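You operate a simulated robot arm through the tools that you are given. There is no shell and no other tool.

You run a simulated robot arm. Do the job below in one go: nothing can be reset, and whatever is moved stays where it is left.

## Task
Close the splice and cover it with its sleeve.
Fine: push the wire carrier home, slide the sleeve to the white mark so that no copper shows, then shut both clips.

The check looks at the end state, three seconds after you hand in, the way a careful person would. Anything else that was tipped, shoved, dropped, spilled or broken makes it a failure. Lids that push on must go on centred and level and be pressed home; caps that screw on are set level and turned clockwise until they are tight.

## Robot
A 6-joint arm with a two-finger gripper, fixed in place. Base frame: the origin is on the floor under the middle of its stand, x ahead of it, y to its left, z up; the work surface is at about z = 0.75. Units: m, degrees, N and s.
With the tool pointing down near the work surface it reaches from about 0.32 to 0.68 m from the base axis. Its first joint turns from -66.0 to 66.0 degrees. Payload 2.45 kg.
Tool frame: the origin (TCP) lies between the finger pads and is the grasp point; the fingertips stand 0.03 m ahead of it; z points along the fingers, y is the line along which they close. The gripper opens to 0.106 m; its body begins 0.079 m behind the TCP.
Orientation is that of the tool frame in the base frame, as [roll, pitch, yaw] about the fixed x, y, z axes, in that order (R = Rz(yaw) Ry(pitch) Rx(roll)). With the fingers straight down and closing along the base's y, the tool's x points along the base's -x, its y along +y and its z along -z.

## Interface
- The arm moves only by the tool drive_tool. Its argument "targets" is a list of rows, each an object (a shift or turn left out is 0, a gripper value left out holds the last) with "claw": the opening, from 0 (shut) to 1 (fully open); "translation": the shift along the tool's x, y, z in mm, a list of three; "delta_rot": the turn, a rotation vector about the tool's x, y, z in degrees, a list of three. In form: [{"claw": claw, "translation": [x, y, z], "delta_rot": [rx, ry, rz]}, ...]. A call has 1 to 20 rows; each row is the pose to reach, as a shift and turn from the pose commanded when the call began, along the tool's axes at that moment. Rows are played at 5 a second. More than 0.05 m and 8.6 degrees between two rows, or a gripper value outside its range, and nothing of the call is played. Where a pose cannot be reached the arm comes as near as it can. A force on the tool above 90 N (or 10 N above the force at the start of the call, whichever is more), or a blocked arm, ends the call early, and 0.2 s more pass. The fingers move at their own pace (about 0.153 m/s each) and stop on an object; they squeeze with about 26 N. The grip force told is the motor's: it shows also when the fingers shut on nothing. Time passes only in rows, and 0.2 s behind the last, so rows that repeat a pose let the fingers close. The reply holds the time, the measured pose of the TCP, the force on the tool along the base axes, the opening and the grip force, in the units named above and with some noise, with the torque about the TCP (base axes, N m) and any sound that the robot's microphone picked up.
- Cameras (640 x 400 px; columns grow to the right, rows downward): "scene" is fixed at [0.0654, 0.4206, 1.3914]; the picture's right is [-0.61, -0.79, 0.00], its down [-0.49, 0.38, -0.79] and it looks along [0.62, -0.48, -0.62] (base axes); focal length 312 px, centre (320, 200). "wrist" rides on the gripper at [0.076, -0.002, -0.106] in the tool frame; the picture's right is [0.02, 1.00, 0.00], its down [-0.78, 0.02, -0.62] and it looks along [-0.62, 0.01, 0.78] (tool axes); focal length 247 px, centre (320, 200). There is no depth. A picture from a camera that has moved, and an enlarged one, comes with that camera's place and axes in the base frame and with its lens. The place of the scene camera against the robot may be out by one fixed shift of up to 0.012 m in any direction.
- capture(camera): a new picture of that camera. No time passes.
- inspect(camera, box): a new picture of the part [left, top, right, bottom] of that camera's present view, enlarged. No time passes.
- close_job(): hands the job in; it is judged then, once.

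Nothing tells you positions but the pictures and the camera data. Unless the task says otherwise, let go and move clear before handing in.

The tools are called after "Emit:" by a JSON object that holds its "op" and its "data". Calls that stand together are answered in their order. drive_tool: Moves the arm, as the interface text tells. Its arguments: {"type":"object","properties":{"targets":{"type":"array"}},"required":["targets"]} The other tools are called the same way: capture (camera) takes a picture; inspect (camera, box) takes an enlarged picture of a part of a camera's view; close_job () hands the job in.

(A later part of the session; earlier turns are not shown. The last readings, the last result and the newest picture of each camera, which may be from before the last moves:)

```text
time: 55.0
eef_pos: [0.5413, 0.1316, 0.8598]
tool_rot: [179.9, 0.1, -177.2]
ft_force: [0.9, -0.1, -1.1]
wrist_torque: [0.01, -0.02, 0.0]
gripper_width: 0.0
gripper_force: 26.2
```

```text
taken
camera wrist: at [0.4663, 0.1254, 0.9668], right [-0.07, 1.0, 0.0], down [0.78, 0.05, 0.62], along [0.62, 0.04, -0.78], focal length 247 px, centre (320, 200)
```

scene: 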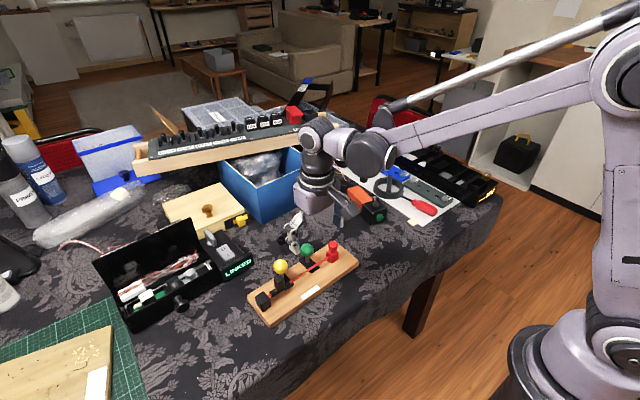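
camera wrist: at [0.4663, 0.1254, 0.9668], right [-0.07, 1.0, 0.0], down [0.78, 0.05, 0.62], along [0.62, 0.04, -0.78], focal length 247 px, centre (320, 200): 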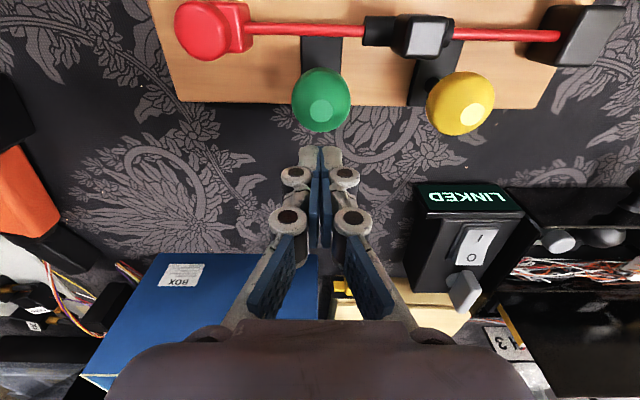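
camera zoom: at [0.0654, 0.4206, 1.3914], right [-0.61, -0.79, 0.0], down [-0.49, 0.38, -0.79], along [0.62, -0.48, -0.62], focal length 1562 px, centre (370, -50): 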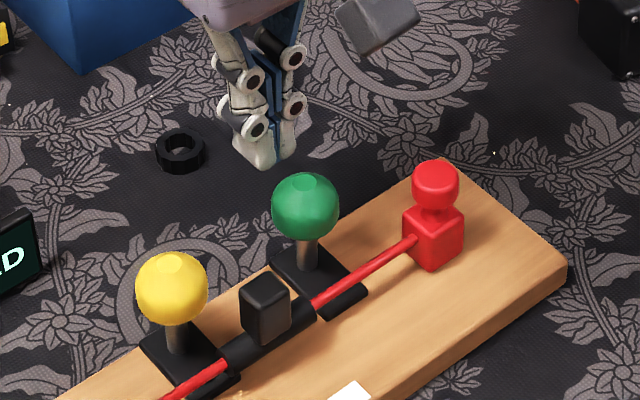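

Emit:
{"op": "drive_tool", "data": {"targets": [{"claw": 0, "translation": [4, 0, 0]}, {"claw": 0, "translation": [8, 0, 0]}, {"claw": 0, "translation": [9.5, 0, 0]}, {"claw": 0, "translation": [11, 0, 0]}]}}

Emit:
{"op": "inspect", "data": {"camera": "scene", "box": [270, 210, 350, 290]}}

```text
time: 56.0
eef_pos: [0.532, 0.1315, 0.861]
tool_rot: [179.8, 0.1, -177.2]
ft_force: [1.1, -0.6, -0.5]
wrist_torque: [-0.01, 0.0, -0.01]
gripper_width: 0.0
gripper_force: 25.9
```

```text
5.00 times, centred on (310, 250) of scene
camera zoom: at [0.0654, 0.4206, 1.3914], right [-0.61, -0.79, 0.0], down [-0.49, 0.38, -0.79], along [0.62, -0.48, -0.62], focal length 1562 px, centre (370, -50)
```

zoom: 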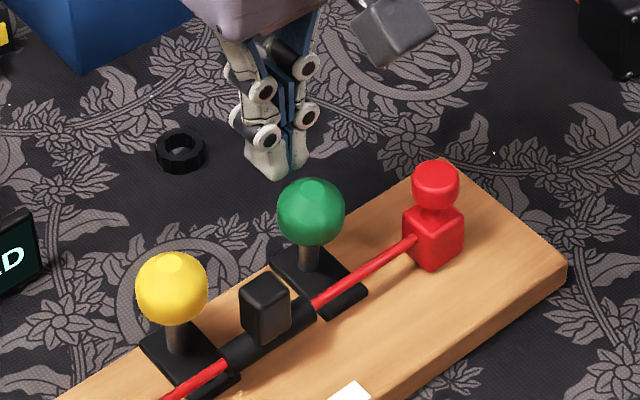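

The lever does fold toward the wire with almost no force; my grip had simply kept it from rotating. I'll follow its arc in small steps.

Emit:
{"op": "drive_tool", "data": {"targets": [{"claw": 0, "translation": [3, 0, 0.5]}, {"claw": 0, "translation": [6, 0, 1.2]}, {"claw": 0, "translation": [9, 0, 2.1]}]}}

Emit:
{"op": "inspect", "data": {"camera": "scene", "box": [270, 210, 350, 290]}}

Emit:
{"op": "inspect", "data": {"camera": "wrist", "box": [240, 0, 420, 180]}}

```text
time: 56.8
eef_pos: [0.5235, 0.1307, 0.8583]
tool_rot: [180.0, 0.0, -177.3]
ft_force: [0.9, 0.5, 0.8]
wrist_torque: [0.0, -0.01, -0.01]
gripper_width: 0.0
gripper_force: 26.4
```

```text
5.00 times, centred on (310, 250) of scene
camera zoom: at [0.0654, 0.4206, 1.3914], right [-0.61, -0.79, 0.0], down [-0.49, 0.38, -0.79], along [0.62, -0.48, -0.62], focal length 1562 px, centre (370, -50)
```

zoom: 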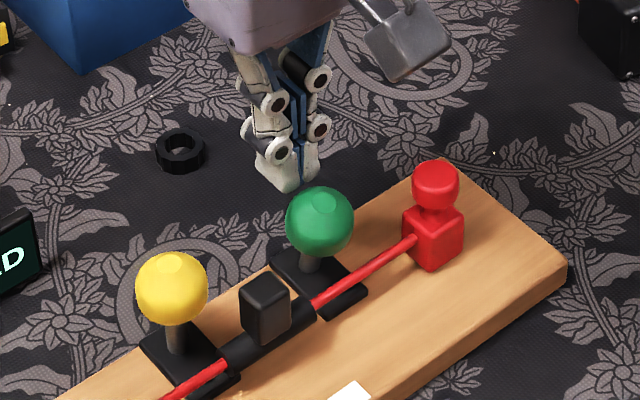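

```text
2.22 times, centred on (330, 90) of wrist
camera zoom: at [0.4479, 0.124, 0.9652], right [-0.07, 1.0, 0.0], down [0.78, 0.05, 0.62], along [0.62, 0.04, -0.78], focal length 549 px, centre (298, 444)
```

zoom: 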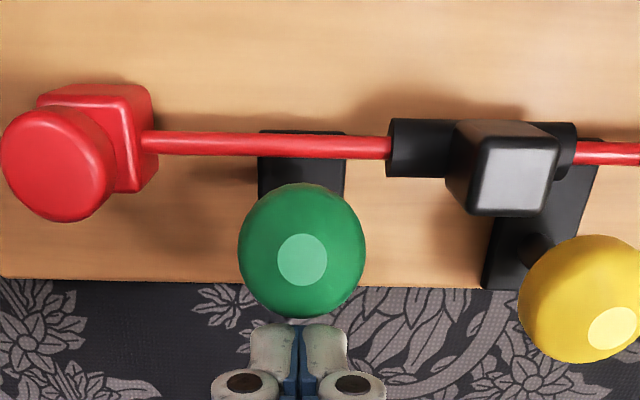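

Emit:
{"op": "drive_tool", "data": {"targets": [{"claw": 0, "translation": [3, 0, 1.5]}, {"claw": 0, "translation": [6.5, 0, 3.2]}, {"claw": 0, "translation": [9.7, 0, 5.1]}]}}

Emit:
{"op": "inspect", "data": {"camera": "scene", "box": [270, 210, 350, 290]}}

Emit:
{"op": "inspect", "data": {"camera": "wrist", "box": [240, 20, 420, 200]}}

```text
time: 57.6
eef_pos: [0.5151, 0.129, 0.8547]
tool_rot: [179.9, 0.2, -177.2]
ft_force: [0.4, 0.0, 1.2]
wrist_torque: [-0.01, -0.03, 0.01]
gripper_width: 0.0002
gripper_force: 26.0
```

```text
5.00 times, centred on (310, 250) of scene
camera zoom: at [0.0654, 0.4206, 1.3914], right [-0.61, -0.79, 0.0], down [-0.49, 0.38, -0.79], along [0.62, -0.48, -0.62], focal length 1562 px, centre (370, -50)
```

zoom: 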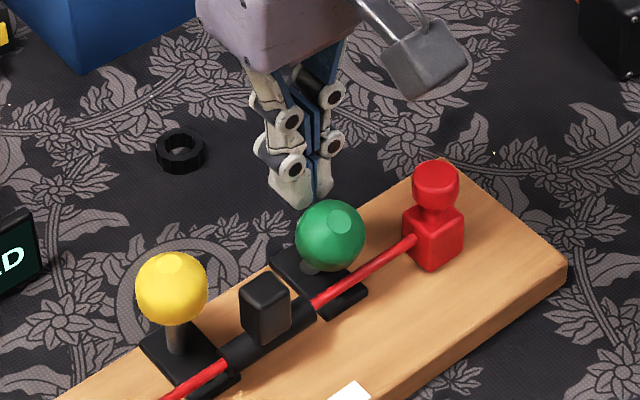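

```text
2.22 times, centred on (330, 110) of wrist
camera zoom: at [0.4385, 0.1229, 0.9609], right [-0.07, 1.0, 0.0], down [0.78, 0.05, 0.62], along [0.62, 0.04, -0.78], focal length 549 px, centre (298, 400)
```

zoom: 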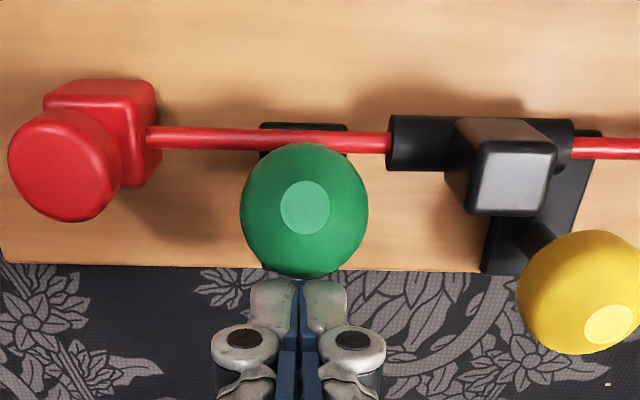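

Emit:
{"op": "drive_tool", "data": {"targets": [{"claw": 0, "translation": [2.5, 0, 2]}, {"claw": 0, "translation": [5.5, 0, 4.5]}, {"claw": 0, "translation": [8, 0, 7.4]}]}}

Emit:
{"op": "inspect", "data": {"camera": "scene", "box": [270, 210, 350, 290]}}

Emit:
{"op": "inspect", "data": {"camera": "wrist", "box": [240, 20, 420, 200]}}

```text
time: 58.4
eef_pos: [0.5055, 0.1295, 0.8452]
tool_rot: [179.9, 0.0, -177.2]
ft_force: [0.5, 0.6, -0.3]
wrist_torque: [0.0, 0.01, -0.02]
gripper_width: 0.0
gripper_force: 25.8
```

```text
5.00 times, centred on (310, 250) of scene
camera zoom: at [0.0654, 0.4206, 1.3914], right [-0.61, -0.79, 0.0], down [-0.49, 0.38, -0.79], along [0.62, -0.48, -0.62], focal length 1562 px, centre (370, -50)
```

zoom: 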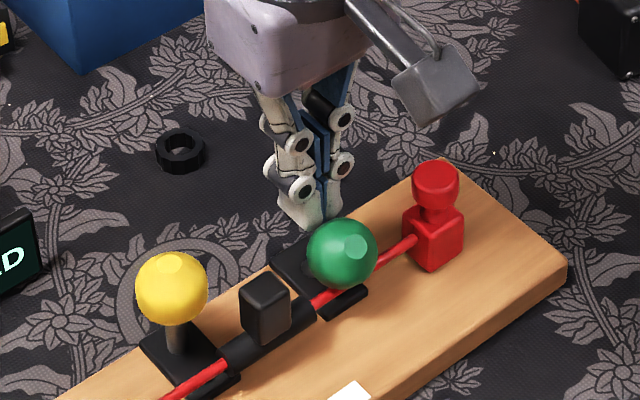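

```text
2.22 times, centred on (330, 110) of wrist
camera zoom: at [0.4305, 0.1232, 0.9527], right [-0.07, 1.0, 0.0], down [0.78, 0.05, 0.62], along [0.62, 0.04, -0.78], focal length 549 px, centre (298, 400)
```

zoom: 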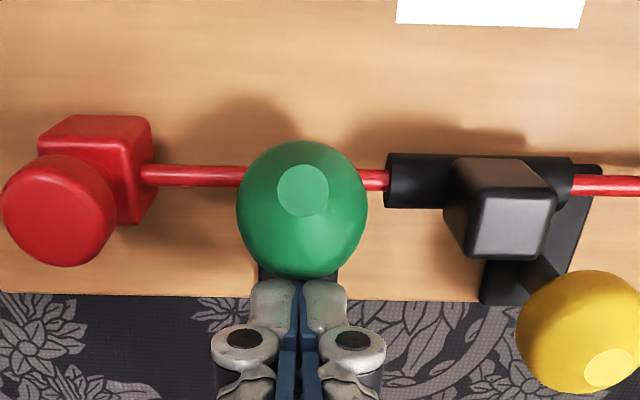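

The ball passes over the wire with no resistance. Now I'll move above it and press it down from the top to finish shutting.

Emit:
{"op": "drive_tool", "data": {"targets": [{"claw": 0, "translation": [-3, 0, -6]}, {"claw": 0, "translation": [-3, 0, -16]}, {"claw": 0, "translation": [10, 0, -18]}, {"claw": 0, "translation": [24, 0, -16]}, {"claw": 0, "translation": [26, 0, -10]}]}}

Emit:
{"op": "inspect", "data": {"camera": "scene", "box": [270, 210, 350, 290]}}

Emit:
{"op": "inspect", "data": {"camera": "wrist", "box": [240, 20, 420, 200]}}

```text
time: 59.6
eef_pos: [0.4805, 0.1265, 0.8578]
tool_rot: [179.9, 0.0, -177.2]
ft_force: [-1.7, 0.6, 6.1]
wrist_torque: [0.03, 0.1, 0.0]
gripper_width: 0.0002
gripper_force: 25.8
```

```text
5.00 times, centred on (310, 250) of scene
camera zoom: at [0.0653, 0.4205, 1.3914], right [-0.61, -0.79, 0.0], down [-0.49, 0.38, -0.79], along [0.62, -0.48, -0.62], focal length 1562 px, centre (370, -50)
```

zoom: 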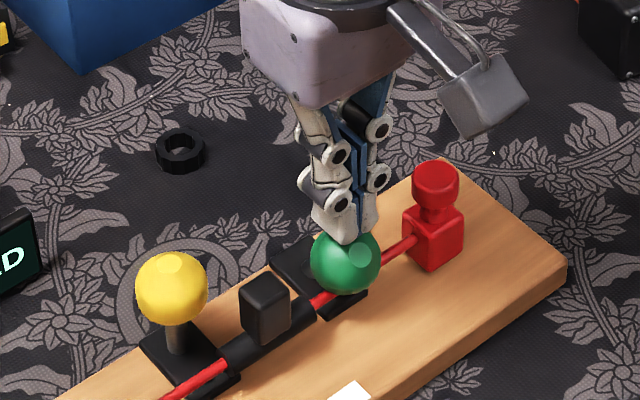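

```text
2.22 times, centred on (330, 110) of wrist
camera zoom: at [0.4043, 0.1211, 0.965], right [-0.07, 1.0, 0.0], down [0.78, 0.05, 0.62], along [0.62, 0.04, -0.78], focal length 549 px, centre (298, 400)
```

zoom: 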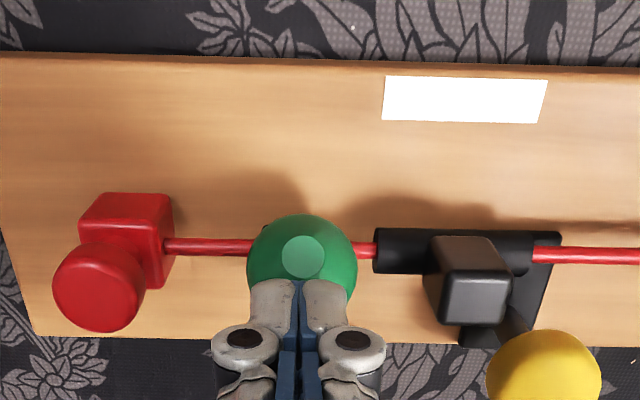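

Emit:
{"op": "drive_tool", "data": {"targets": [{"claw": 0, "translation": [0, 0, 1]}, {"claw": 0, "translation": [0, 0, 2]}, {"claw": 0, "translation": [0, 0, 2]}]}}

Emit:
{"op": "inspect", "data": {"camera": "scene", "box": [270, 210, 350, 290]}}

Emit:
{"op": "inspect", "data": {"camera": "wrist", "box": [240, 20, 420, 200]}}

```text
time: 60.4
eef_pos: [0.48, 0.1278, 0.856]
tool_rot: [180.0, 0.1, -177.2]
ft_force: [0.3, -1.3, 0.1]
wrist_torque: [-0.01, -0.01, -0.03]
gripper_width: 0.0
gripper_force: 26.2
```

```text
5.00 times, centred on (310, 250) of scene
camera zoom: at [0.0654, 0.4206, 1.3914], right [-0.61, -0.79, 0.0], down [-0.49, 0.38, -0.79], along [0.62, -0.48, -0.62], focal length 1562 px, centre (370, -50)
```

zoom: 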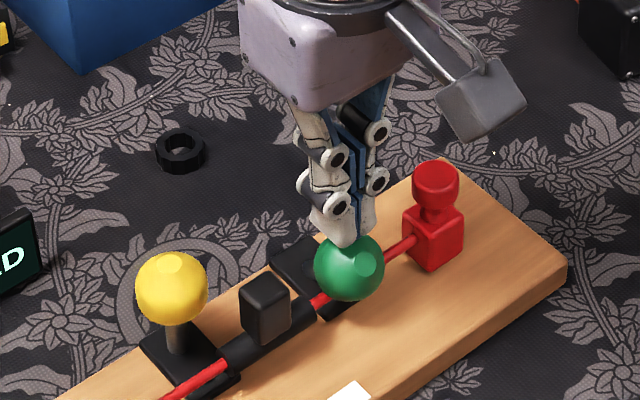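

```text
2.22 times, centred on (330, 110) of wrist
camera zoom: at [0.4049, 0.1216, 0.9625], right [-0.07, 1.0, 0.0], down [0.78, 0.05, 0.62], along [0.62, 0.04, -0.78], focal length 549 px, centre (298, 400)
```

zoom: 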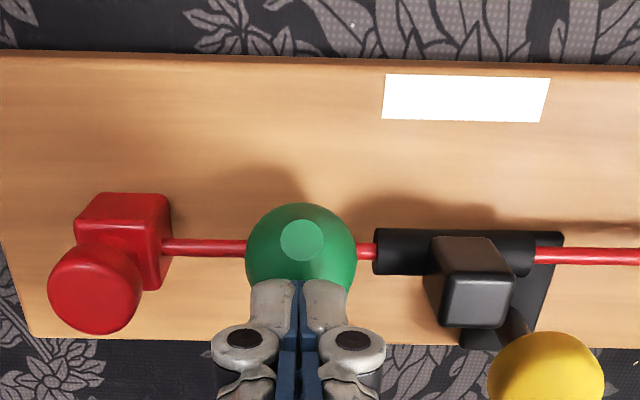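

Emit:
{"op": "drive_tool", "data": {"targets": [{"claw": 0, "translation": [2, 0, 2]}, {"claw": 0, "translation": [4, 0, 4]}, {"claw": 0, "translation": [6, 0, 7]}, {"claw": 0, "translation": [7, 0, 9]}]}}

Emit:
{"op": "inspect", "data": {"camera": "scene", "box": [270, 210, 350, 290]}}

Emit:
{"op": "inspect", "data": {"camera": "wrist", "box": [240, 20, 420, 200]}}

```text
time: 61.4
eef_pos: [0.4746, 0.1268, 0.8487]
tool_rot: [179.8, 0.2, -177.2]
ft_force: [2.7, 0.7, 38.4]
wrist_torque: [0.05, 0.22, -0.16]
gripper_width: 0.0061
gripper_force: 25.9
```

```text
5.00 times, centred on (310, 250) of scene
camera zoom: at [0.0649, 0.4204, 1.3915], right [-0.61, -0.79, 0.0], down [-0.49, 0.38, -0.79], along [0.62, -0.48, -0.62], focal length 1562 px, centre (370, -50)
```

zoom: 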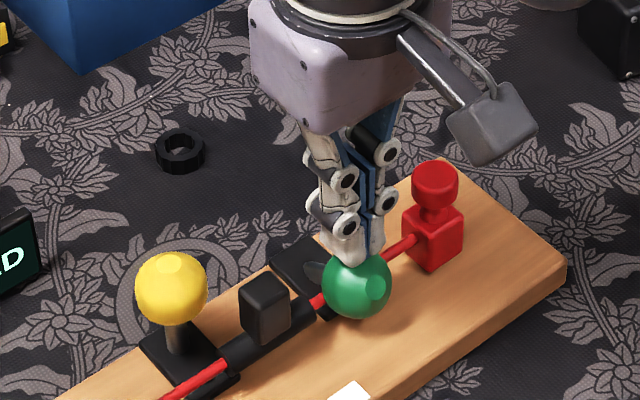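

```text
2.22 times, centred on (330, 110) of wrist
camera zoom: at [0.3979, 0.1209, 0.9544], right [-0.07, 1.0, 0.0], down [0.78, 0.05, 0.62], along [0.62, 0.04, -0.78], focal length 549 px, centre (298, 400)
```

zoom: 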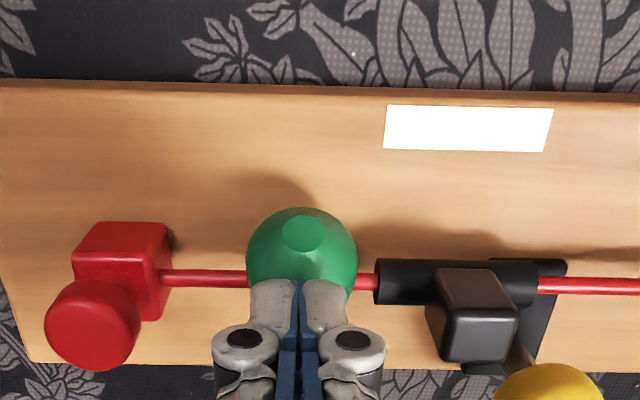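

The ball now resists at 38 N, so the lever seems to be at its stop. I'll lift off and see where it stays.

Emit:
{"op": "drive_tool", "data": {"targets": [{"claw": 0, "translation": [0, 0, -8]}, {"claw": 0, "translation": [0, 0, -25]}, {"claw": 0, "translation": [0, 0, -60]}, {"claw": 0.5, "translation": [20, 20, -85]}, {"claw": 1, "translation": [25, 45, -95]}, {"claw": 1, "translation": [25, 45, -95]}]}}

Emit:
{"op": "inspect", "data": {"camera": "scene", "box": [250, 210, 370, 330]}}

Emit:
{"op": "inspect", "data": {"camera": "wrist", "box": [190, 60, 470, 190]}}

Emit:
{"op": "inspect", "data": {"camera": "scene", "box": [290, 230, 340, 280]}}

```text
time: 62.8
eef_pos: [0.4465, 0.1739, 0.9424]
tool_rot: [179.9, 0.1, -177.3]
ft_force: [0.7, -0.5, 0.8]
wrist_torque: [0.0, -0.02, -0.01]
gripper_width: 0.1058
gripper_force: 0.0
```

```text
3.33 times, centred on (310, 270) of scene
camera zoom: at [0.0654, 0.4206, 1.3914], right [-0.61, -0.79, 0.0], down [-0.49, 0.38, -0.79], along [0.62, -0.48, -0.62], focal length 1041 px, centre (353, -33)
```

zoom: 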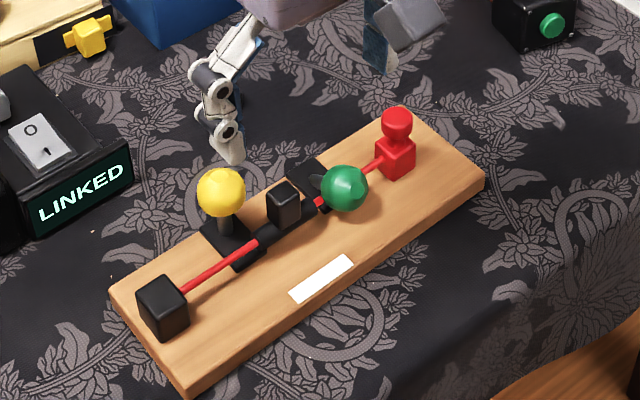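

```text
2.29 times, centred on (330, 125) of wrist
camera zoom: at [0.3704, 0.1675, 1.0487], right [-0.07, 1.0, 0.0], down [0.78, 0.05, 0.62], along [0.62, 0.04, -0.78], focal length 564 px, centre (297, 371)
```

zoom: 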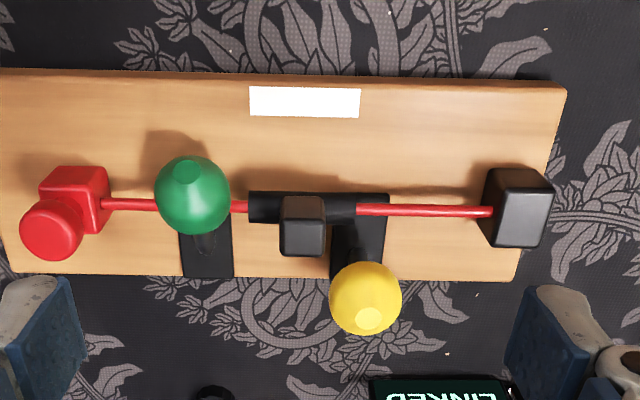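

```text
8.00 times, centred on (315, 255) of scene
camera zoom: at [0.0654, 0.4206, 1.3914], right [-0.61, -0.79, 0.0], down [-0.49, 0.38, -0.79], along [0.62, -0.48, -0.62], focal length 2499 px, centre (360, -240)
```

zoom: 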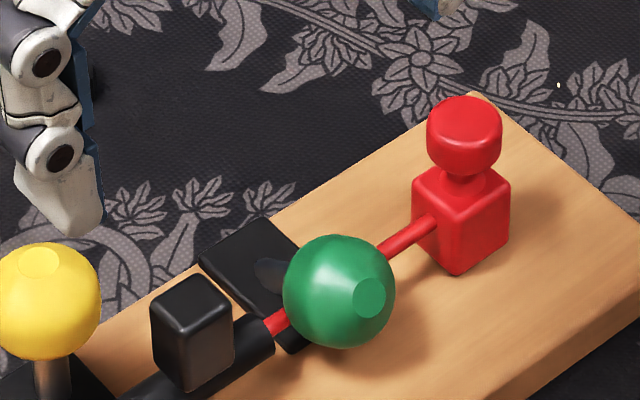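

The green lever is folded down over the wire and stays there, rotated about 70° and solid against its stop. The board hasn't moved. Now the yellow one in the same way, approaching from behind its ball.

Emit:
{"op": "drive_tool", "data": {"targets": [{"claw": 0.5, "translation": [-30, 10, 0]}, {"claw": 0, "translation": [-62, 21, 5]}, {"claw": 0, "translation": [-94.5, 31.8, 20]}, {"claw": 0, "translation": [-94.5, 31.8, 55]}, {"claw": 0, "translation": [-94.5, 31.8, 82]}, {"claw": 0, "translation": [-94.5, 31.8, 82]}]}}

Emit:
{"op": "inspect", "data": {"camera": "scene", "box": [250, 210, 340, 300]}}

Emit:
{"op": "inspect", "data": {"camera": "wrist", "box": [230, 0, 410, 180]}}

```text
time: 64.2
eef_pos: [0.5388, 0.2061, 0.8613]
tool_rot: [179.9, 0.1, -177.1]
ft_force: [0.6, -0.8, -0.3]
wrist_torque: [-0.01, -0.03, 0.03]
gripper_width: 0.0001
gripper_force: 25.9
```

```text
4.44 times, centred on (295, 255) of scene
camera zoom: at [0.0654, 0.4206, 1.3914], right [-0.61, -0.79, 0.0], down [-0.49, 0.38, -0.79], along [0.62, -0.48, -0.62], focal length 1388 px, centre (431, -44)
```

zoom: 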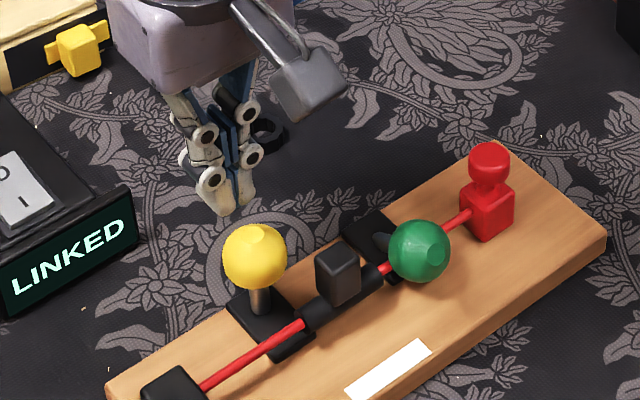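

```text
2.22 times, centred on (320, 90) of wrist
camera zoom: at [0.4629, 0.2001, 0.9679], right [-0.07, 1.0, 0.0], down [0.78, 0.05, 0.62], along [0.62, 0.04, -0.78], focal length 549 px, centre (320, 444)
```

zoom: 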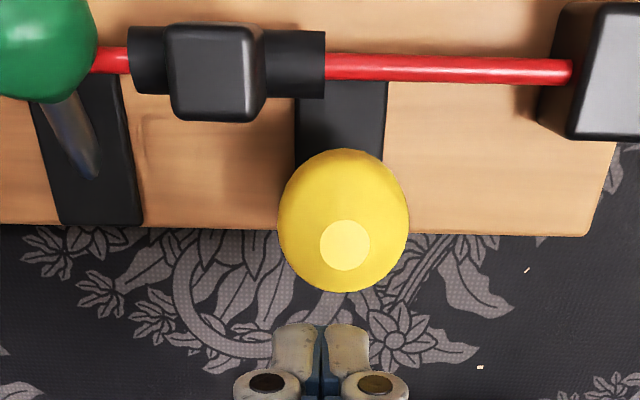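

Emit:
{"op": "drive_tool", "data": {"targets": [{"claw": 0, "translation": [0, 3, 0]}, {"claw": 0, "translation": [0, 5.5, 0]}, {"claw": 0, "translation": [4, 5.5, 0]}, {"claw": 0, "translation": [8, 5.5, 0]}, {"claw": 0, "translation": [12, 5.5, 0.3]}]}}

Emit:
{"op": "inspect", "data": {"camera": "scene", "box": [250, 210, 340, 300]}}

Emit:
{"op": "inspect", "data": {"camera": "wrist", "box": [230, 0, 410, 180]}}

```text
time: 65.4
eef_pos: [0.5275, 0.2116, 0.8613]
tool_rot: [179.9, 0.1, -177.2]
ft_force: [0.9, 0.0, 0.3]
wrist_torque: [0.0, -0.04, 0.0]
gripper_width: 0.0
gripper_force: 26.0
```

```text
4.44 times, centred on (295, 255) of scene
camera zoom: at [0.0654, 0.4206, 1.3914], right [-0.61, -0.79, 0.0], down [-0.49, 0.38, -0.79], along [0.62, -0.48, -0.62], focal length 1388 px, centre (431, -44)
```

zoom: 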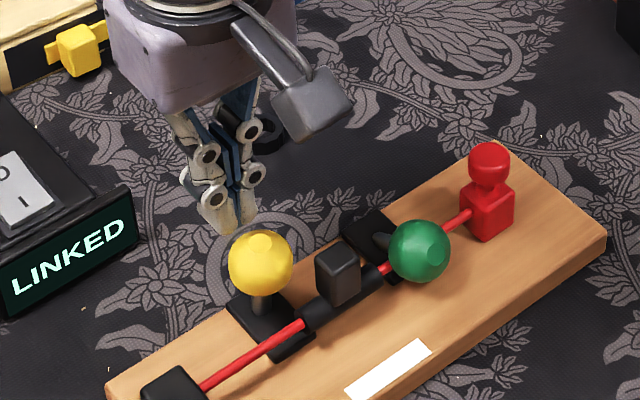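

```text
2.22 times, centred on (320, 90) of wrist
camera zoom: at [0.4514, 0.2058, 0.9674], right [-0.07, 1.0, 0.0], down [0.78, 0.05, 0.62], along [0.62, 0.04, -0.78], focal length 549 px, centre (320, 444)
```

zoom: 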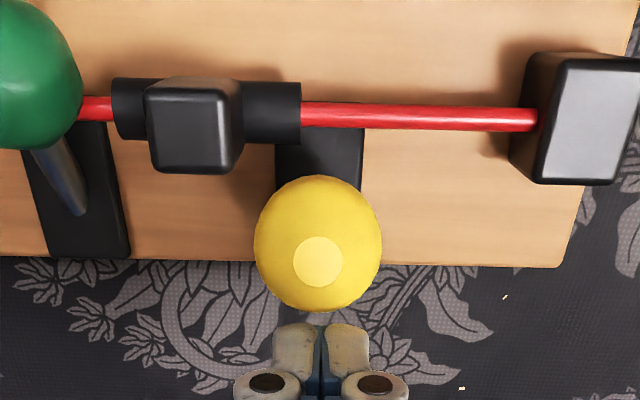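

The yellow lever is tilting freely. I'll follow its arc and watch that the ball doesn't catch the sleeve.

Emit:
{"op": "drive_tool", "data": {"targets": [{"claw": 0, "translation": [3, 0, 0.5]}, {"claw": 0, "translation": [6, 0, 1.3]}, {"claw": 0, "translation": [9, 0, 2.1]}, {"claw": 0, "translation": [12, 0, 3.6]}, {"claw": 0, "translation": [15, 0, 5.2]}]}}

Emit:
{"op": "inspect", "data": {"camera": "scene", "box": [250, 210, 340, 300]}}

Emit:
{"op": "inspect", "data": {"camera": "wrist", "box": [230, 20, 410, 200]}}

```text
time: 66.6
eef_pos: [0.5126, 0.2109, 0.8552]
tool_rot: [179.9, 0.0, -177.2]
ft_force: [-0.1, 0.3, 0.4]
wrist_torque: [0.02, 0.0, -0.02]
gripper_width: 0.0
gripper_force: 25.8
```

```text
4.44 times, centred on (295, 255) of scene
camera zoom: at [0.0654, 0.4206, 1.3914], right [-0.61, -0.79, 0.0], down [-0.49, 0.38, -0.79], along [0.62, -0.48, -0.62], focal length 1388 px, centre (431, -44)
```

zoom: 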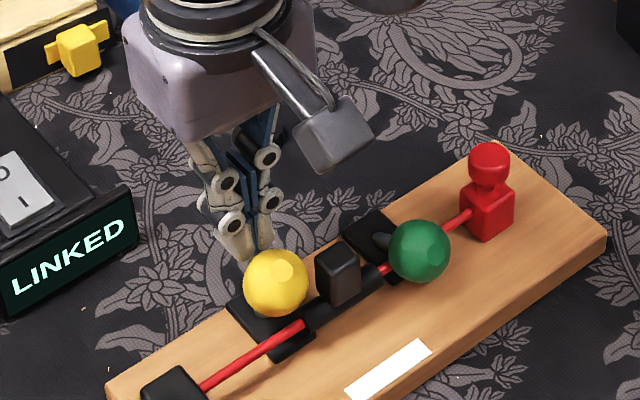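

```text
2.22 times, centred on (320, 110) of wrist
camera zoom: at [0.436, 0.2054, 0.961], right [-0.07, 1.0, 0.0], down [0.78, 0.05, 0.62], along [0.62, 0.04, -0.78], focal length 549 px, centre (320, 400)
```

zoom: 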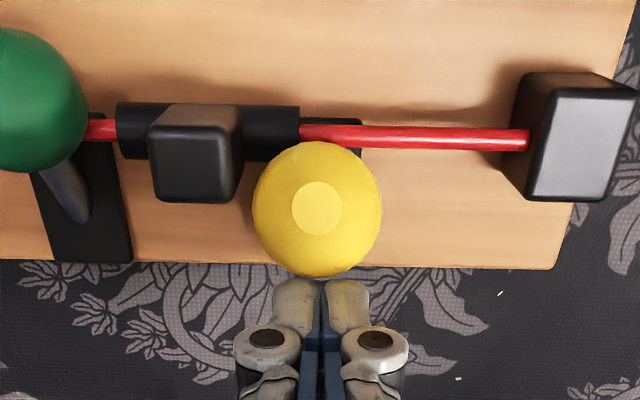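

Emit:
{"op": "drive_tool", "data": {"targets": [{"claw": 0, "translation": [2.5, 0, 1.6]}, {"claw": 0, "translation": [5, 0, 3.4]}]}}

Emit:
{"op": "inspect", "data": {"camera": "scene", "box": [250, 210, 340, 300]}}

Emit:
{"op": "inspect", "data": {"camera": "wrist", "box": [230, 20, 410, 200]}}

```text
time: 67.2
eef_pos: [0.5066, 0.2104, 0.8507]
tool_rot: [179.9, 0.2, -177.2]
ft_force: [0.3, -0.7, 0.6]
wrist_torque: [0.01, -0.03, -0.01]
gripper_width: 0.0001
gripper_force: 25.7
```

```text
4.44 times, centred on (295, 255) of scene
camera zoom: at [0.0654, 0.4205, 1.3914], right [-0.61, -0.79, 0.0], down [-0.49, 0.38, -0.79], along [0.62, -0.48, -0.62], focal length 1388 px, centre (431, -44)
```

zoom: 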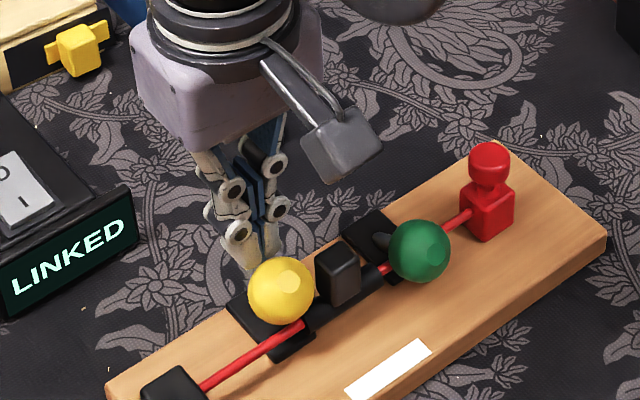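

```text
2.22 times, centred on (320, 110) of wrist
camera zoom: at [0.4312, 0.2045, 0.9584], right [-0.07, 1.0, 0.0], down [0.78, 0.05, 0.62], along [0.62, 0.04, -0.78], focal length 549 px, centre (320, 400)
```

zoom: 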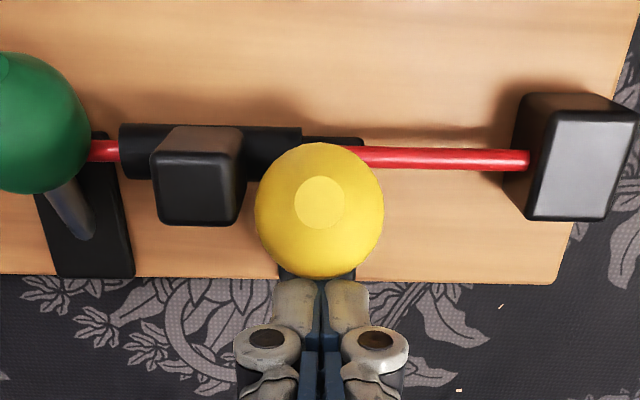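

Emit:
{"op": "drive_tool", "data": {"targets": [{"claw": 0, "translation": [2, 0, 1.8]}, {"claw": 0, "translation": [4.5, 0, 4.2]}]}}

Emit:
{"op": "inspect", "data": {"camera": "scene", "box": [250, 210, 340, 300]}}

Emit:
{"op": "inspect", "data": {"camera": "wrist", "box": [230, 20, 410, 200]}}

```text
time: 67.8
eef_pos: [0.5027, 0.2102, 0.8463]
tool_rot: [180.0, 0.0, -177.2]
ft_force: [1.0, -0.3, 1.3]
wrist_torque: [0.0, -0.01, -0.03]
gripper_width: 0.0
gripper_force: 25.7
```

```text
4.44 times, centred on (295, 255) of scene
camera zoom: at [0.0654, 0.4206, 1.3914], right [-0.61, -0.79, 0.0], down [-0.49, 0.38, -0.79], along [0.62, -0.48, -0.62], focal length 1388 px, centre (431, -44)
```

zoom: 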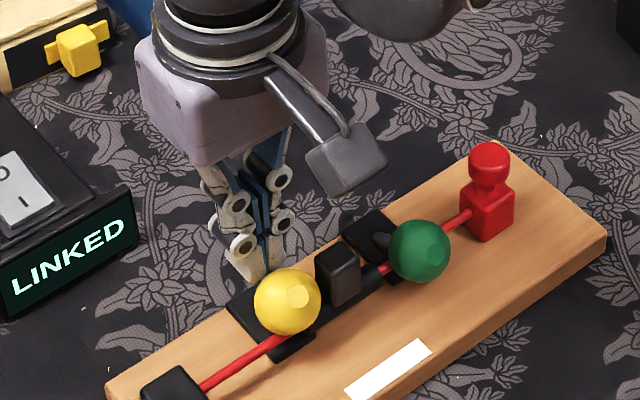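

```text
2.22 times, centred on (320, 110) of wrist
camera zoom: at [0.4268, 0.2051, 0.9528], right [-0.07, 1.0, 0.0], down [0.78, 0.05, 0.62], along [0.62, 0.04, -0.78], focal length 549 px, centre (320, 400)
```

zoom: 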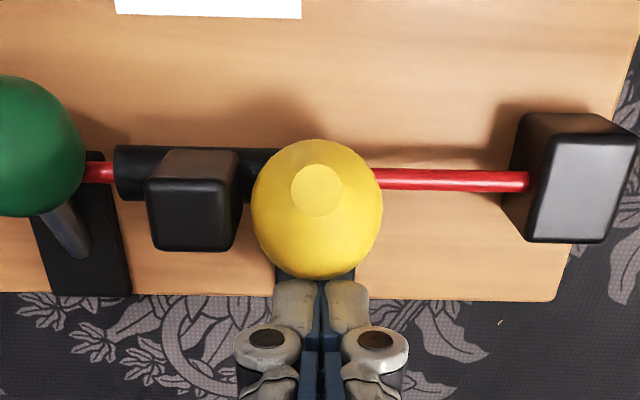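

No resistance, and the ball clears the sleeve. I'll move above it and press it down to the stop, as with the green one.

Emit:
{"op": "drive_tool", "data": {"targets": [{"claw": 0, "translation": [-3, 0, -6]}, {"claw": 0, "translation": [-3, 1, -16]}, {"claw": 0, "translation": [10, 1.5, -18]}, {"claw": 0, "translation": [24, 1.5, -16]}, {"claw": 0, "translation": [26, 1.5, -10]}, {"claw": 0, "translation": [27, 1.5, -8]}]}}

Emit:
{"op": "inspect", "data": {"camera": "scene", "box": [250, 210, 340, 300]}}

Emit:
{"op": "inspect", "data": {"camera": "wrist", "box": [230, 20, 410, 200]}}

```text
time: 69.2
eef_pos: [0.4742, 0.2104, 0.8534]
tool_rot: [179.9, 0.2, -177.2]
ft_force: [-0.5, 0.7, 1.2]
wrist_torque: [0.02, 0.06, 0.02]
gripper_width: 0.0
gripper_force: 25.7
```

```text
4.44 times, centred on (295, 255) of scene
camera zoom: at [0.0654, 0.4206, 1.3914], right [-0.61, -0.79, 0.0], down [-0.49, 0.38, -0.79], along [0.62, -0.48, -0.62], focal length 1388 px, centre (431, -44)
```

zoom: 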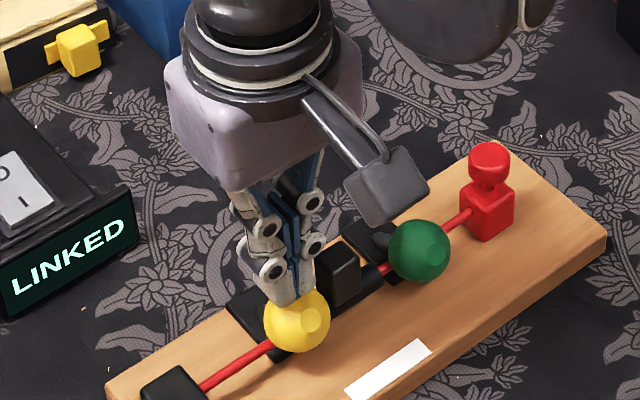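

```text
2.22 times, centred on (320, 110) of wrist
camera zoom: at [0.3987, 0.2044, 0.9603], right [-0.07, 1.0, 0.0], down [0.78, 0.05, 0.62], along [0.62, 0.04, -0.78], focal length 549 px, centre (320, 400)
```

zoom: 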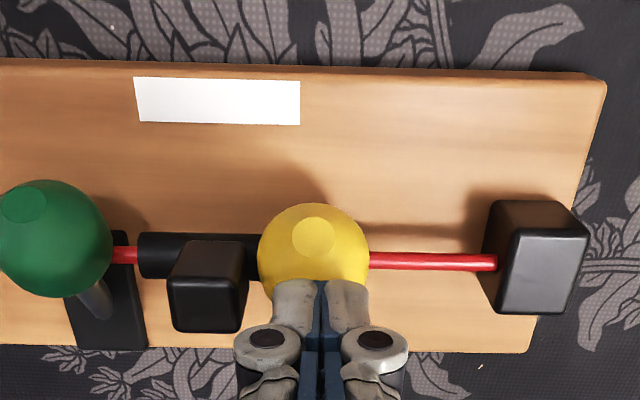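

Emit:
{"op": "drive_tool", "data": {"targets": [{"claw": 0, "translation": [1.5, 0, 1.5]}, {"claw": 0, "translation": [3, 0, 3]}, {"claw": 0, "translation": [4, 0, 4.5]}, {"claw": 0, "translation": [5, 0, 6]}, {"claw": 0, "translation": [5, 0, 7]}]}}

Emit:
{"op": "inspect", "data": {"camera": "scene", "box": [250, 210, 340, 300]}}

Emit:
{"op": "inspect", "data": {"camera": "wrist", "box": [230, 20, 410, 200]}}

```text
time: 70.4
eef_pos: [0.4699, 0.2112, 0.8481]
tool_rot: [179.9, 0.1, -177.3]
ft_force: [0.7, -0.1, 26.5]
wrist_torque: [-0.11, 0.14, -0.17]
gripper_width: 0.0
gripper_force: 25.5
```

```text
4.44 times, centred on (295, 255) of scene
camera zoom: at [0.065, 0.4204, 1.3915], right [-0.61, -0.79, 0.0], down [-0.49, 0.38, -0.79], along [0.62, -0.48, -0.62], focal length 1388 px, centre (431, -44)
```

zoom: 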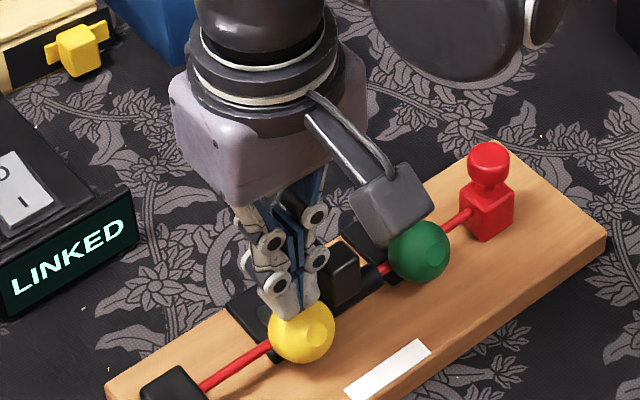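

```text
2.22 times, centred on (320, 110) of wrist
camera zoom: at [0.3946, 0.2048, 0.9544], right [-0.07, 1.0, 0.0], down [0.78, 0.05, 0.62], along [0.62, 0.04, -0.78], focal length 549 px, centre (320, 400)
```

zoom: 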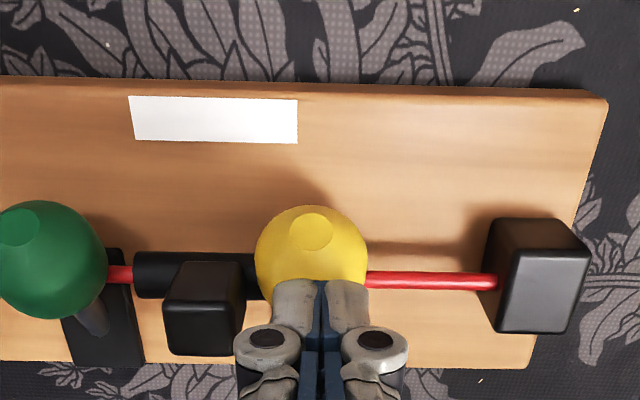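

Emit:
{"op": "drive_tool", "data": {"targets": [{"claw": 0, "translation": [0, 0, 0.7]}, {"claw": 0, "translation": [0, 0, 1.0]}, {"claw": 0, "translation": [0, 0, -6]}, {"claw": 0, "translation": [0, 0, -25]}, {"claw": 0, "translation": [5, -10, -60]}, {"claw": 0.5, "translation": [15, -25, -85]}, {"claw": 1, "translation": [20, -45, -95]}, {"claw": 1, "translation": [20, -45, -95]}]}}

Emit:
{"op": "capture", "data": {"camera": "wrist"}}

Emit:
{"op": "inspect", "data": {"camera": "wrist", "box": [190, 60, 470, 190]}}

Emit:
{"op": "inspect", "data": {"camera": "scene", "box": [250, 210, 370, 330]}}

Emit:
{"op": "inspect", "data": {"camera": "scene", "box": [265, 230, 335, 300]}}

```text
time: 72.2
eef_pos: [0.4512, 0.1637, 0.9405]
tool_rot: [180.0, 0.1, -177.2]
ft_force: [-0.6, -0.1, -0.9]
wrist_torque: [-0.01, -0.01, 0.03]
gripper_width: 0.1062
gripper_force: 0.0
```

```text
taken
camera wrist: at [0.376, 0.1567, 1.0477], right [-0.07, 1.0, 0.0], down [0.78, 0.05, 0.62], along [0.62, 0.04, -0.78], focal length 247 px, centre (320, 200)
```

wrist: 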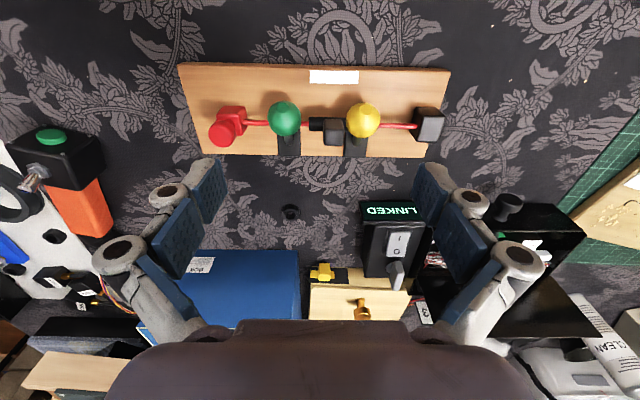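

```text
2.29 times, centred on (330, 125) of wrist
camera zoom: at [0.376, 0.1567, 1.0477], right [-0.07, 1.0, 0.0], down [0.78, 0.05, 0.62], along [0.62, 0.04, -0.78], focal length 564 px, centre (297, 371)
```

zoom: 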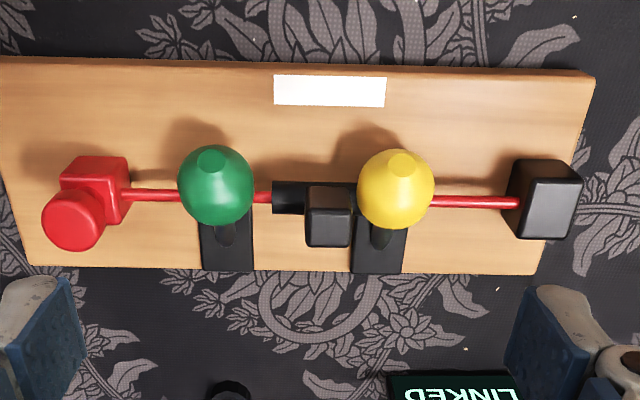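

```text
3.33 times, centred on (310, 270) of scene
camera zoom: at [0.0654, 0.4205, 1.3914], right [-0.61, -0.79, 0.0], down [-0.49, 0.38, -0.79], along [0.62, -0.48, -0.62], focal length 1041 px, centre (353, -33)
```

zoom: 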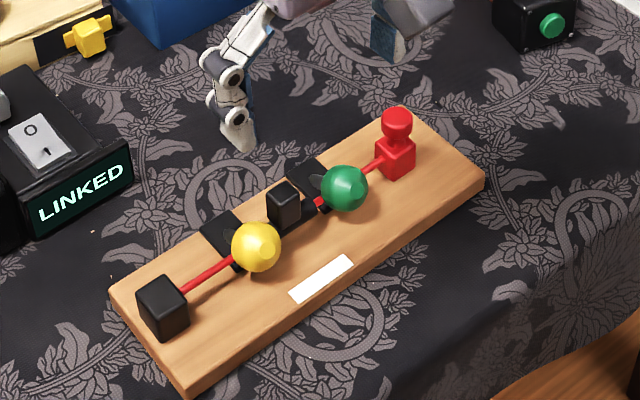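

```text
5.71 times, centred on (300, 265) of scene
camera zoom: at [0.0654, 0.4205, 1.3914], right [-0.61, -0.79, 0.0], down [-0.49, 0.38, -0.79], along [0.62, -0.48, -0.62], focal length 1785 px, centre (434, -171)
```

zoom: 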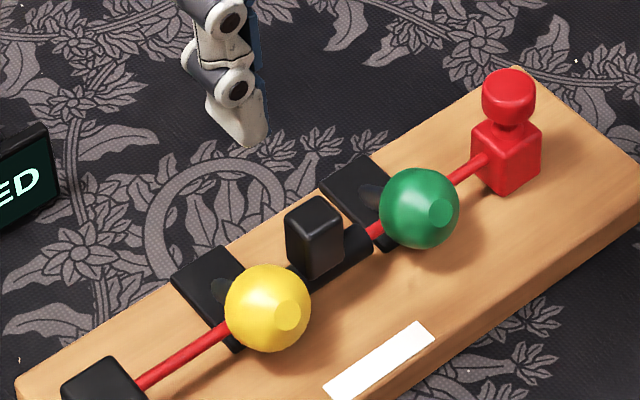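

Both levers are folded down and match each other. Now I'll zoom in for copper at the sleeve ends and check that the carrier is still home.

Emit:
{"op": "inspect", "data": {"camera": "wrist", "box": [290, 105, 350, 145]}}

Emit:
{"op": "inspect", "data": {"camera": "scene", "box": [290, 240, 330, 280]}}

Emit:
{"op": "inspect", "data": {"camera": "wrist", "box": [190, 80, 290, 160]}}

```text
10.00 times, centred on (320, 125) of wrist
camera zoom: at [0.376, 0.1567, 1.0477], right [-0.07, 1.0, 0.0], down [0.78, 0.05, 0.62], along [0.62, 0.04, -0.78], focal length 2470 px, centre (320, 950)
```

zoom: 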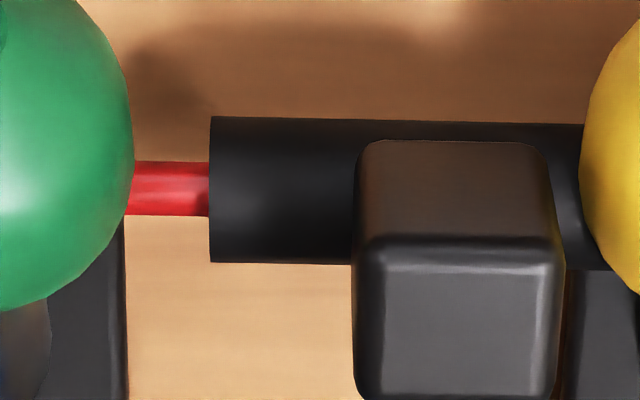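

```text
10.00 times, centred on (310, 260) of scene
camera zoom: at [0.0654, 0.4205, 1.3914], right [-0.61, -0.79, 0.0], down [-0.49, 0.38, -0.79], along [0.62, -0.48, -0.62], focal length 3124 px, centre (420, -400)
```

zoom: 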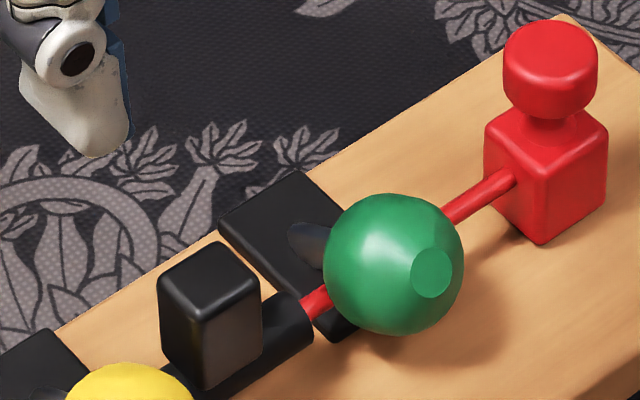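

```text
5.00 times, centred on (240, 120) of wrist
camera zoom: at [0.376, 0.1567, 1.0477], right [-0.07, 1.0, 0.0], down [0.78, 0.05, 0.62], along [0.62, 0.04, -0.78], focal length 1235 px, centre (720, 600)
```

zoom: 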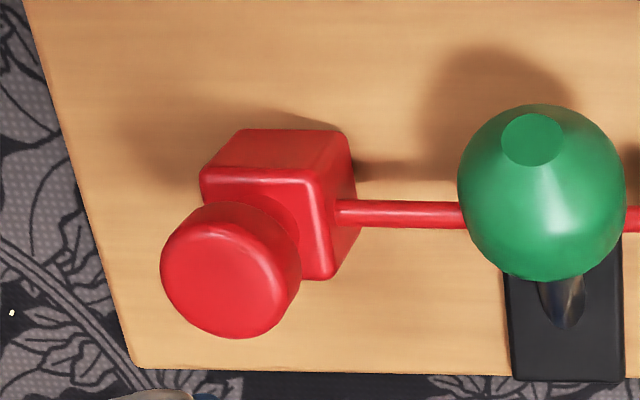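

No copper shows, the sleeve is on the mark, the carrier is at its stop and both clips are shut. The board has ended up about 12 mm in +y and 4 mm in −x from where it started. I'll nudge it back gently, first from its +y end with closed fingertips.

Emit:
{"op": "drive_tool", "data": {"targets": [{"claw": 0.5, "translation": [-7, 42, 0]}, {"claw": 0, "translation": [-14, 84, 0]}, {"claw": 0, "translation": [-21, 126, 5]}, {"claw": 0, "translation": [-28, 167, 20]}, {"claw": 0, "translation": [-28, 167, 60]}, {"claw": 0, "translation": [-28, 167, 95]}]}}

Emit:
{"op": "capture", "data": {"camera": "wrist"}}

Emit:
{"op": "inspect", "data": {"camera": "scene", "box": [210, 200, 370, 330]}}

```text
time: 73.6
eef_pos: [0.4727, 0.3317, 0.8472]
tool_rot: [179.9, 0.1, -177.2]
ft_force: [0.0, -0.5, 0.4]
wrist_torque: [0.01, 0.03, 0.02]
gripper_width: 0.0001
gripper_force: 26.1
```

```text
taken
camera wrist: at [0.3964, 0.3247, 0.9541], right [-0.07, 1.0, 0.0], down [0.78, 0.05, 0.62], along [0.62, 0.04, -0.78], focal length 247 px, centre (320, 200)
```

wrist: 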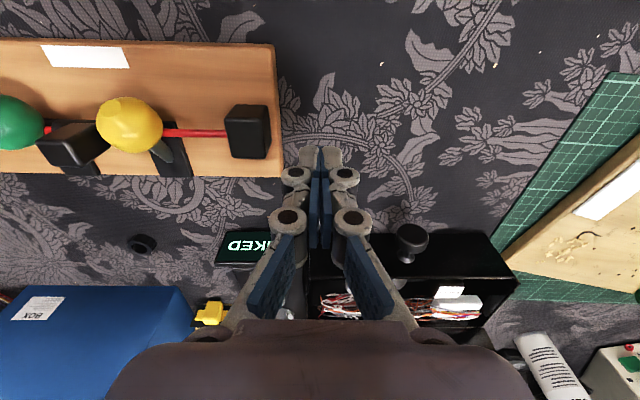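

```text
3.08 times, centred on (290, 265) of scene
camera zoom: at [0.0654, 0.4206, 1.3914], right [-0.61, -0.79, 0.0], down [-0.49, 0.38, -0.79], along [0.62, -0.48, -0.62], focal length 961 px, centre (412, 0)
```

zoom: 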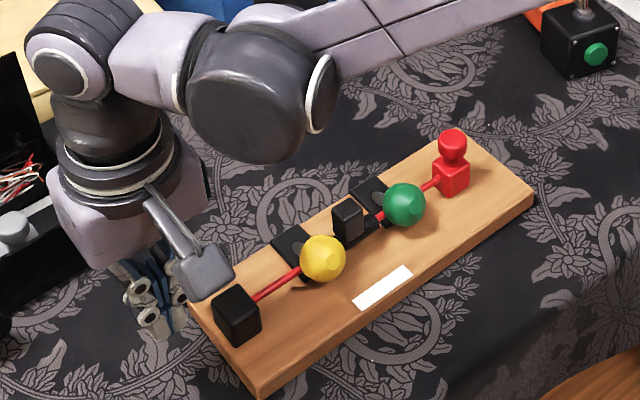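

Emit:
{"op": "drive_tool", "data": {"targets": [{"claw": 0, "translation": [0, 0, 20]}, {"claw": 0, "translation": [0, 0, 40]}, {"claw": 0, "translation": [0, 0, 52]}, {"claw": 0, "translation": [0, 0, 56]}]}}

Emit:
{"op": "capture", "data": {"camera": "wrist"}}

Emit:
{"op": "inspect", "data": {"camera": "scene", "box": [210, 220, 330, 340]}}

```text
time: 74.6
eef_pos: [0.4735, 0.3331, 0.7904]
tool_rot: [179.9, 0.1, -177.1]
ft_force: [-0.8, -0.7, -0.2]
wrist_torque: [-0.02, -0.01, -0.01]
gripper_width: 0.0
gripper_force: 26.2
```

```text
taken
camera wrist: at [0.3971, 0.3271, 0.8974], right [-0.07, 1.0, 0.0], down [0.78, 0.05, 0.62], along [0.62, 0.04, -0.78], focal length 247 px, centre (320, 200)
```

wrist: 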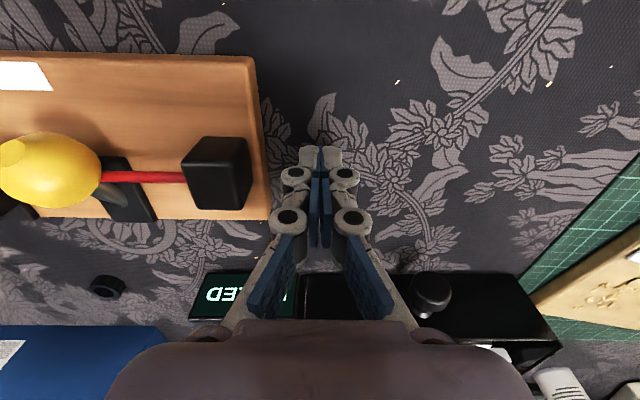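

```text
3.33 times, centred on (270, 280) of scene
camera zoom: at [0.0654, 0.4206, 1.3914], right [-0.61, -0.79, 0.0], down [-0.49, 0.38, -0.79], along [0.62, -0.48, -0.62], focal length 1041 px, centre (487, -67)
```

zoom: 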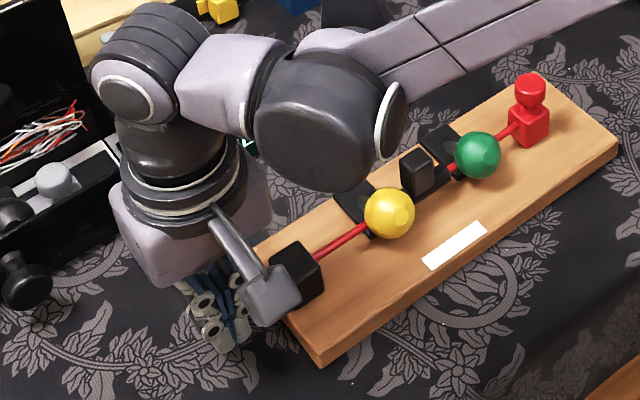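

Emit:
{"op": "drive_tool", "data": {"targets": [{"claw": 0, "translation": [0, -6, 0]}, {"claw": 0, "translation": [0, -12, 0]}, {"claw": 0, "translation": [0, -16, 0]}, {"claw": 0, "translation": [0, -18, 0]}]}}

Emit:
{"op": "inspect", "data": {"camera": "scene", "box": [210, 220, 330, 340]}}

Emit:
{"op": "inspect", "data": {"camera": "wrist", "box": [200, 60, 380, 240]}}

```text
time: 75.6
eef_pos: [0.474, 0.3157, 0.7911]
tool_rot: [179.9, 0.1, -177.2]
ft_force: [-0.4, -0.9, -0.5]
wrist_torque: [0.0, -0.03, 0.01]
gripper_width: 0.0
gripper_force: 26.0
```

```text
3.33 times, centred on (270, 280) of scene
camera zoom: at [0.0654, 0.4206, 1.3914], right [-0.61, -0.79, 0.0], down [-0.49, 0.38, -0.79], along [0.62, -0.48, -0.62], focal length 1041 px, centre (487, -67)
```

zoom: 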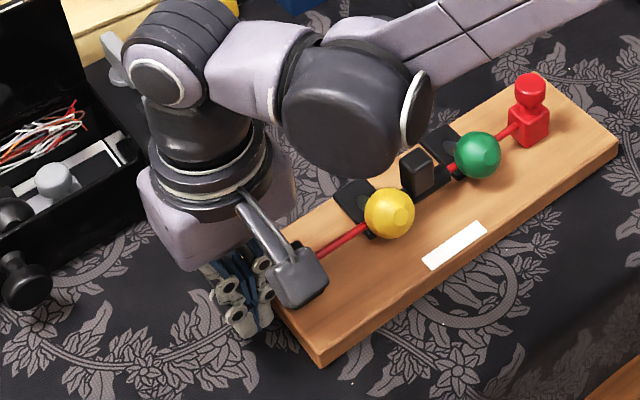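

```text
2.22 times, centred on (290, 150) of wrist
camera zoom: at [0.3977, 0.3103, 0.8974], right [-0.07, 1.0, 0.0], down [0.78, 0.05, 0.62], along [0.62, 0.04, -0.78], focal length 549 px, centre (387, 311)
```

zoom: 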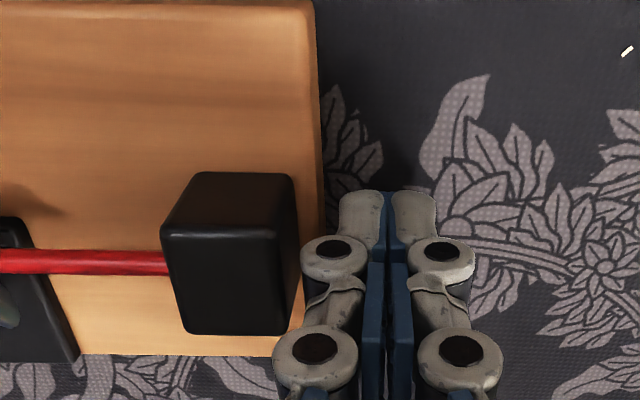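

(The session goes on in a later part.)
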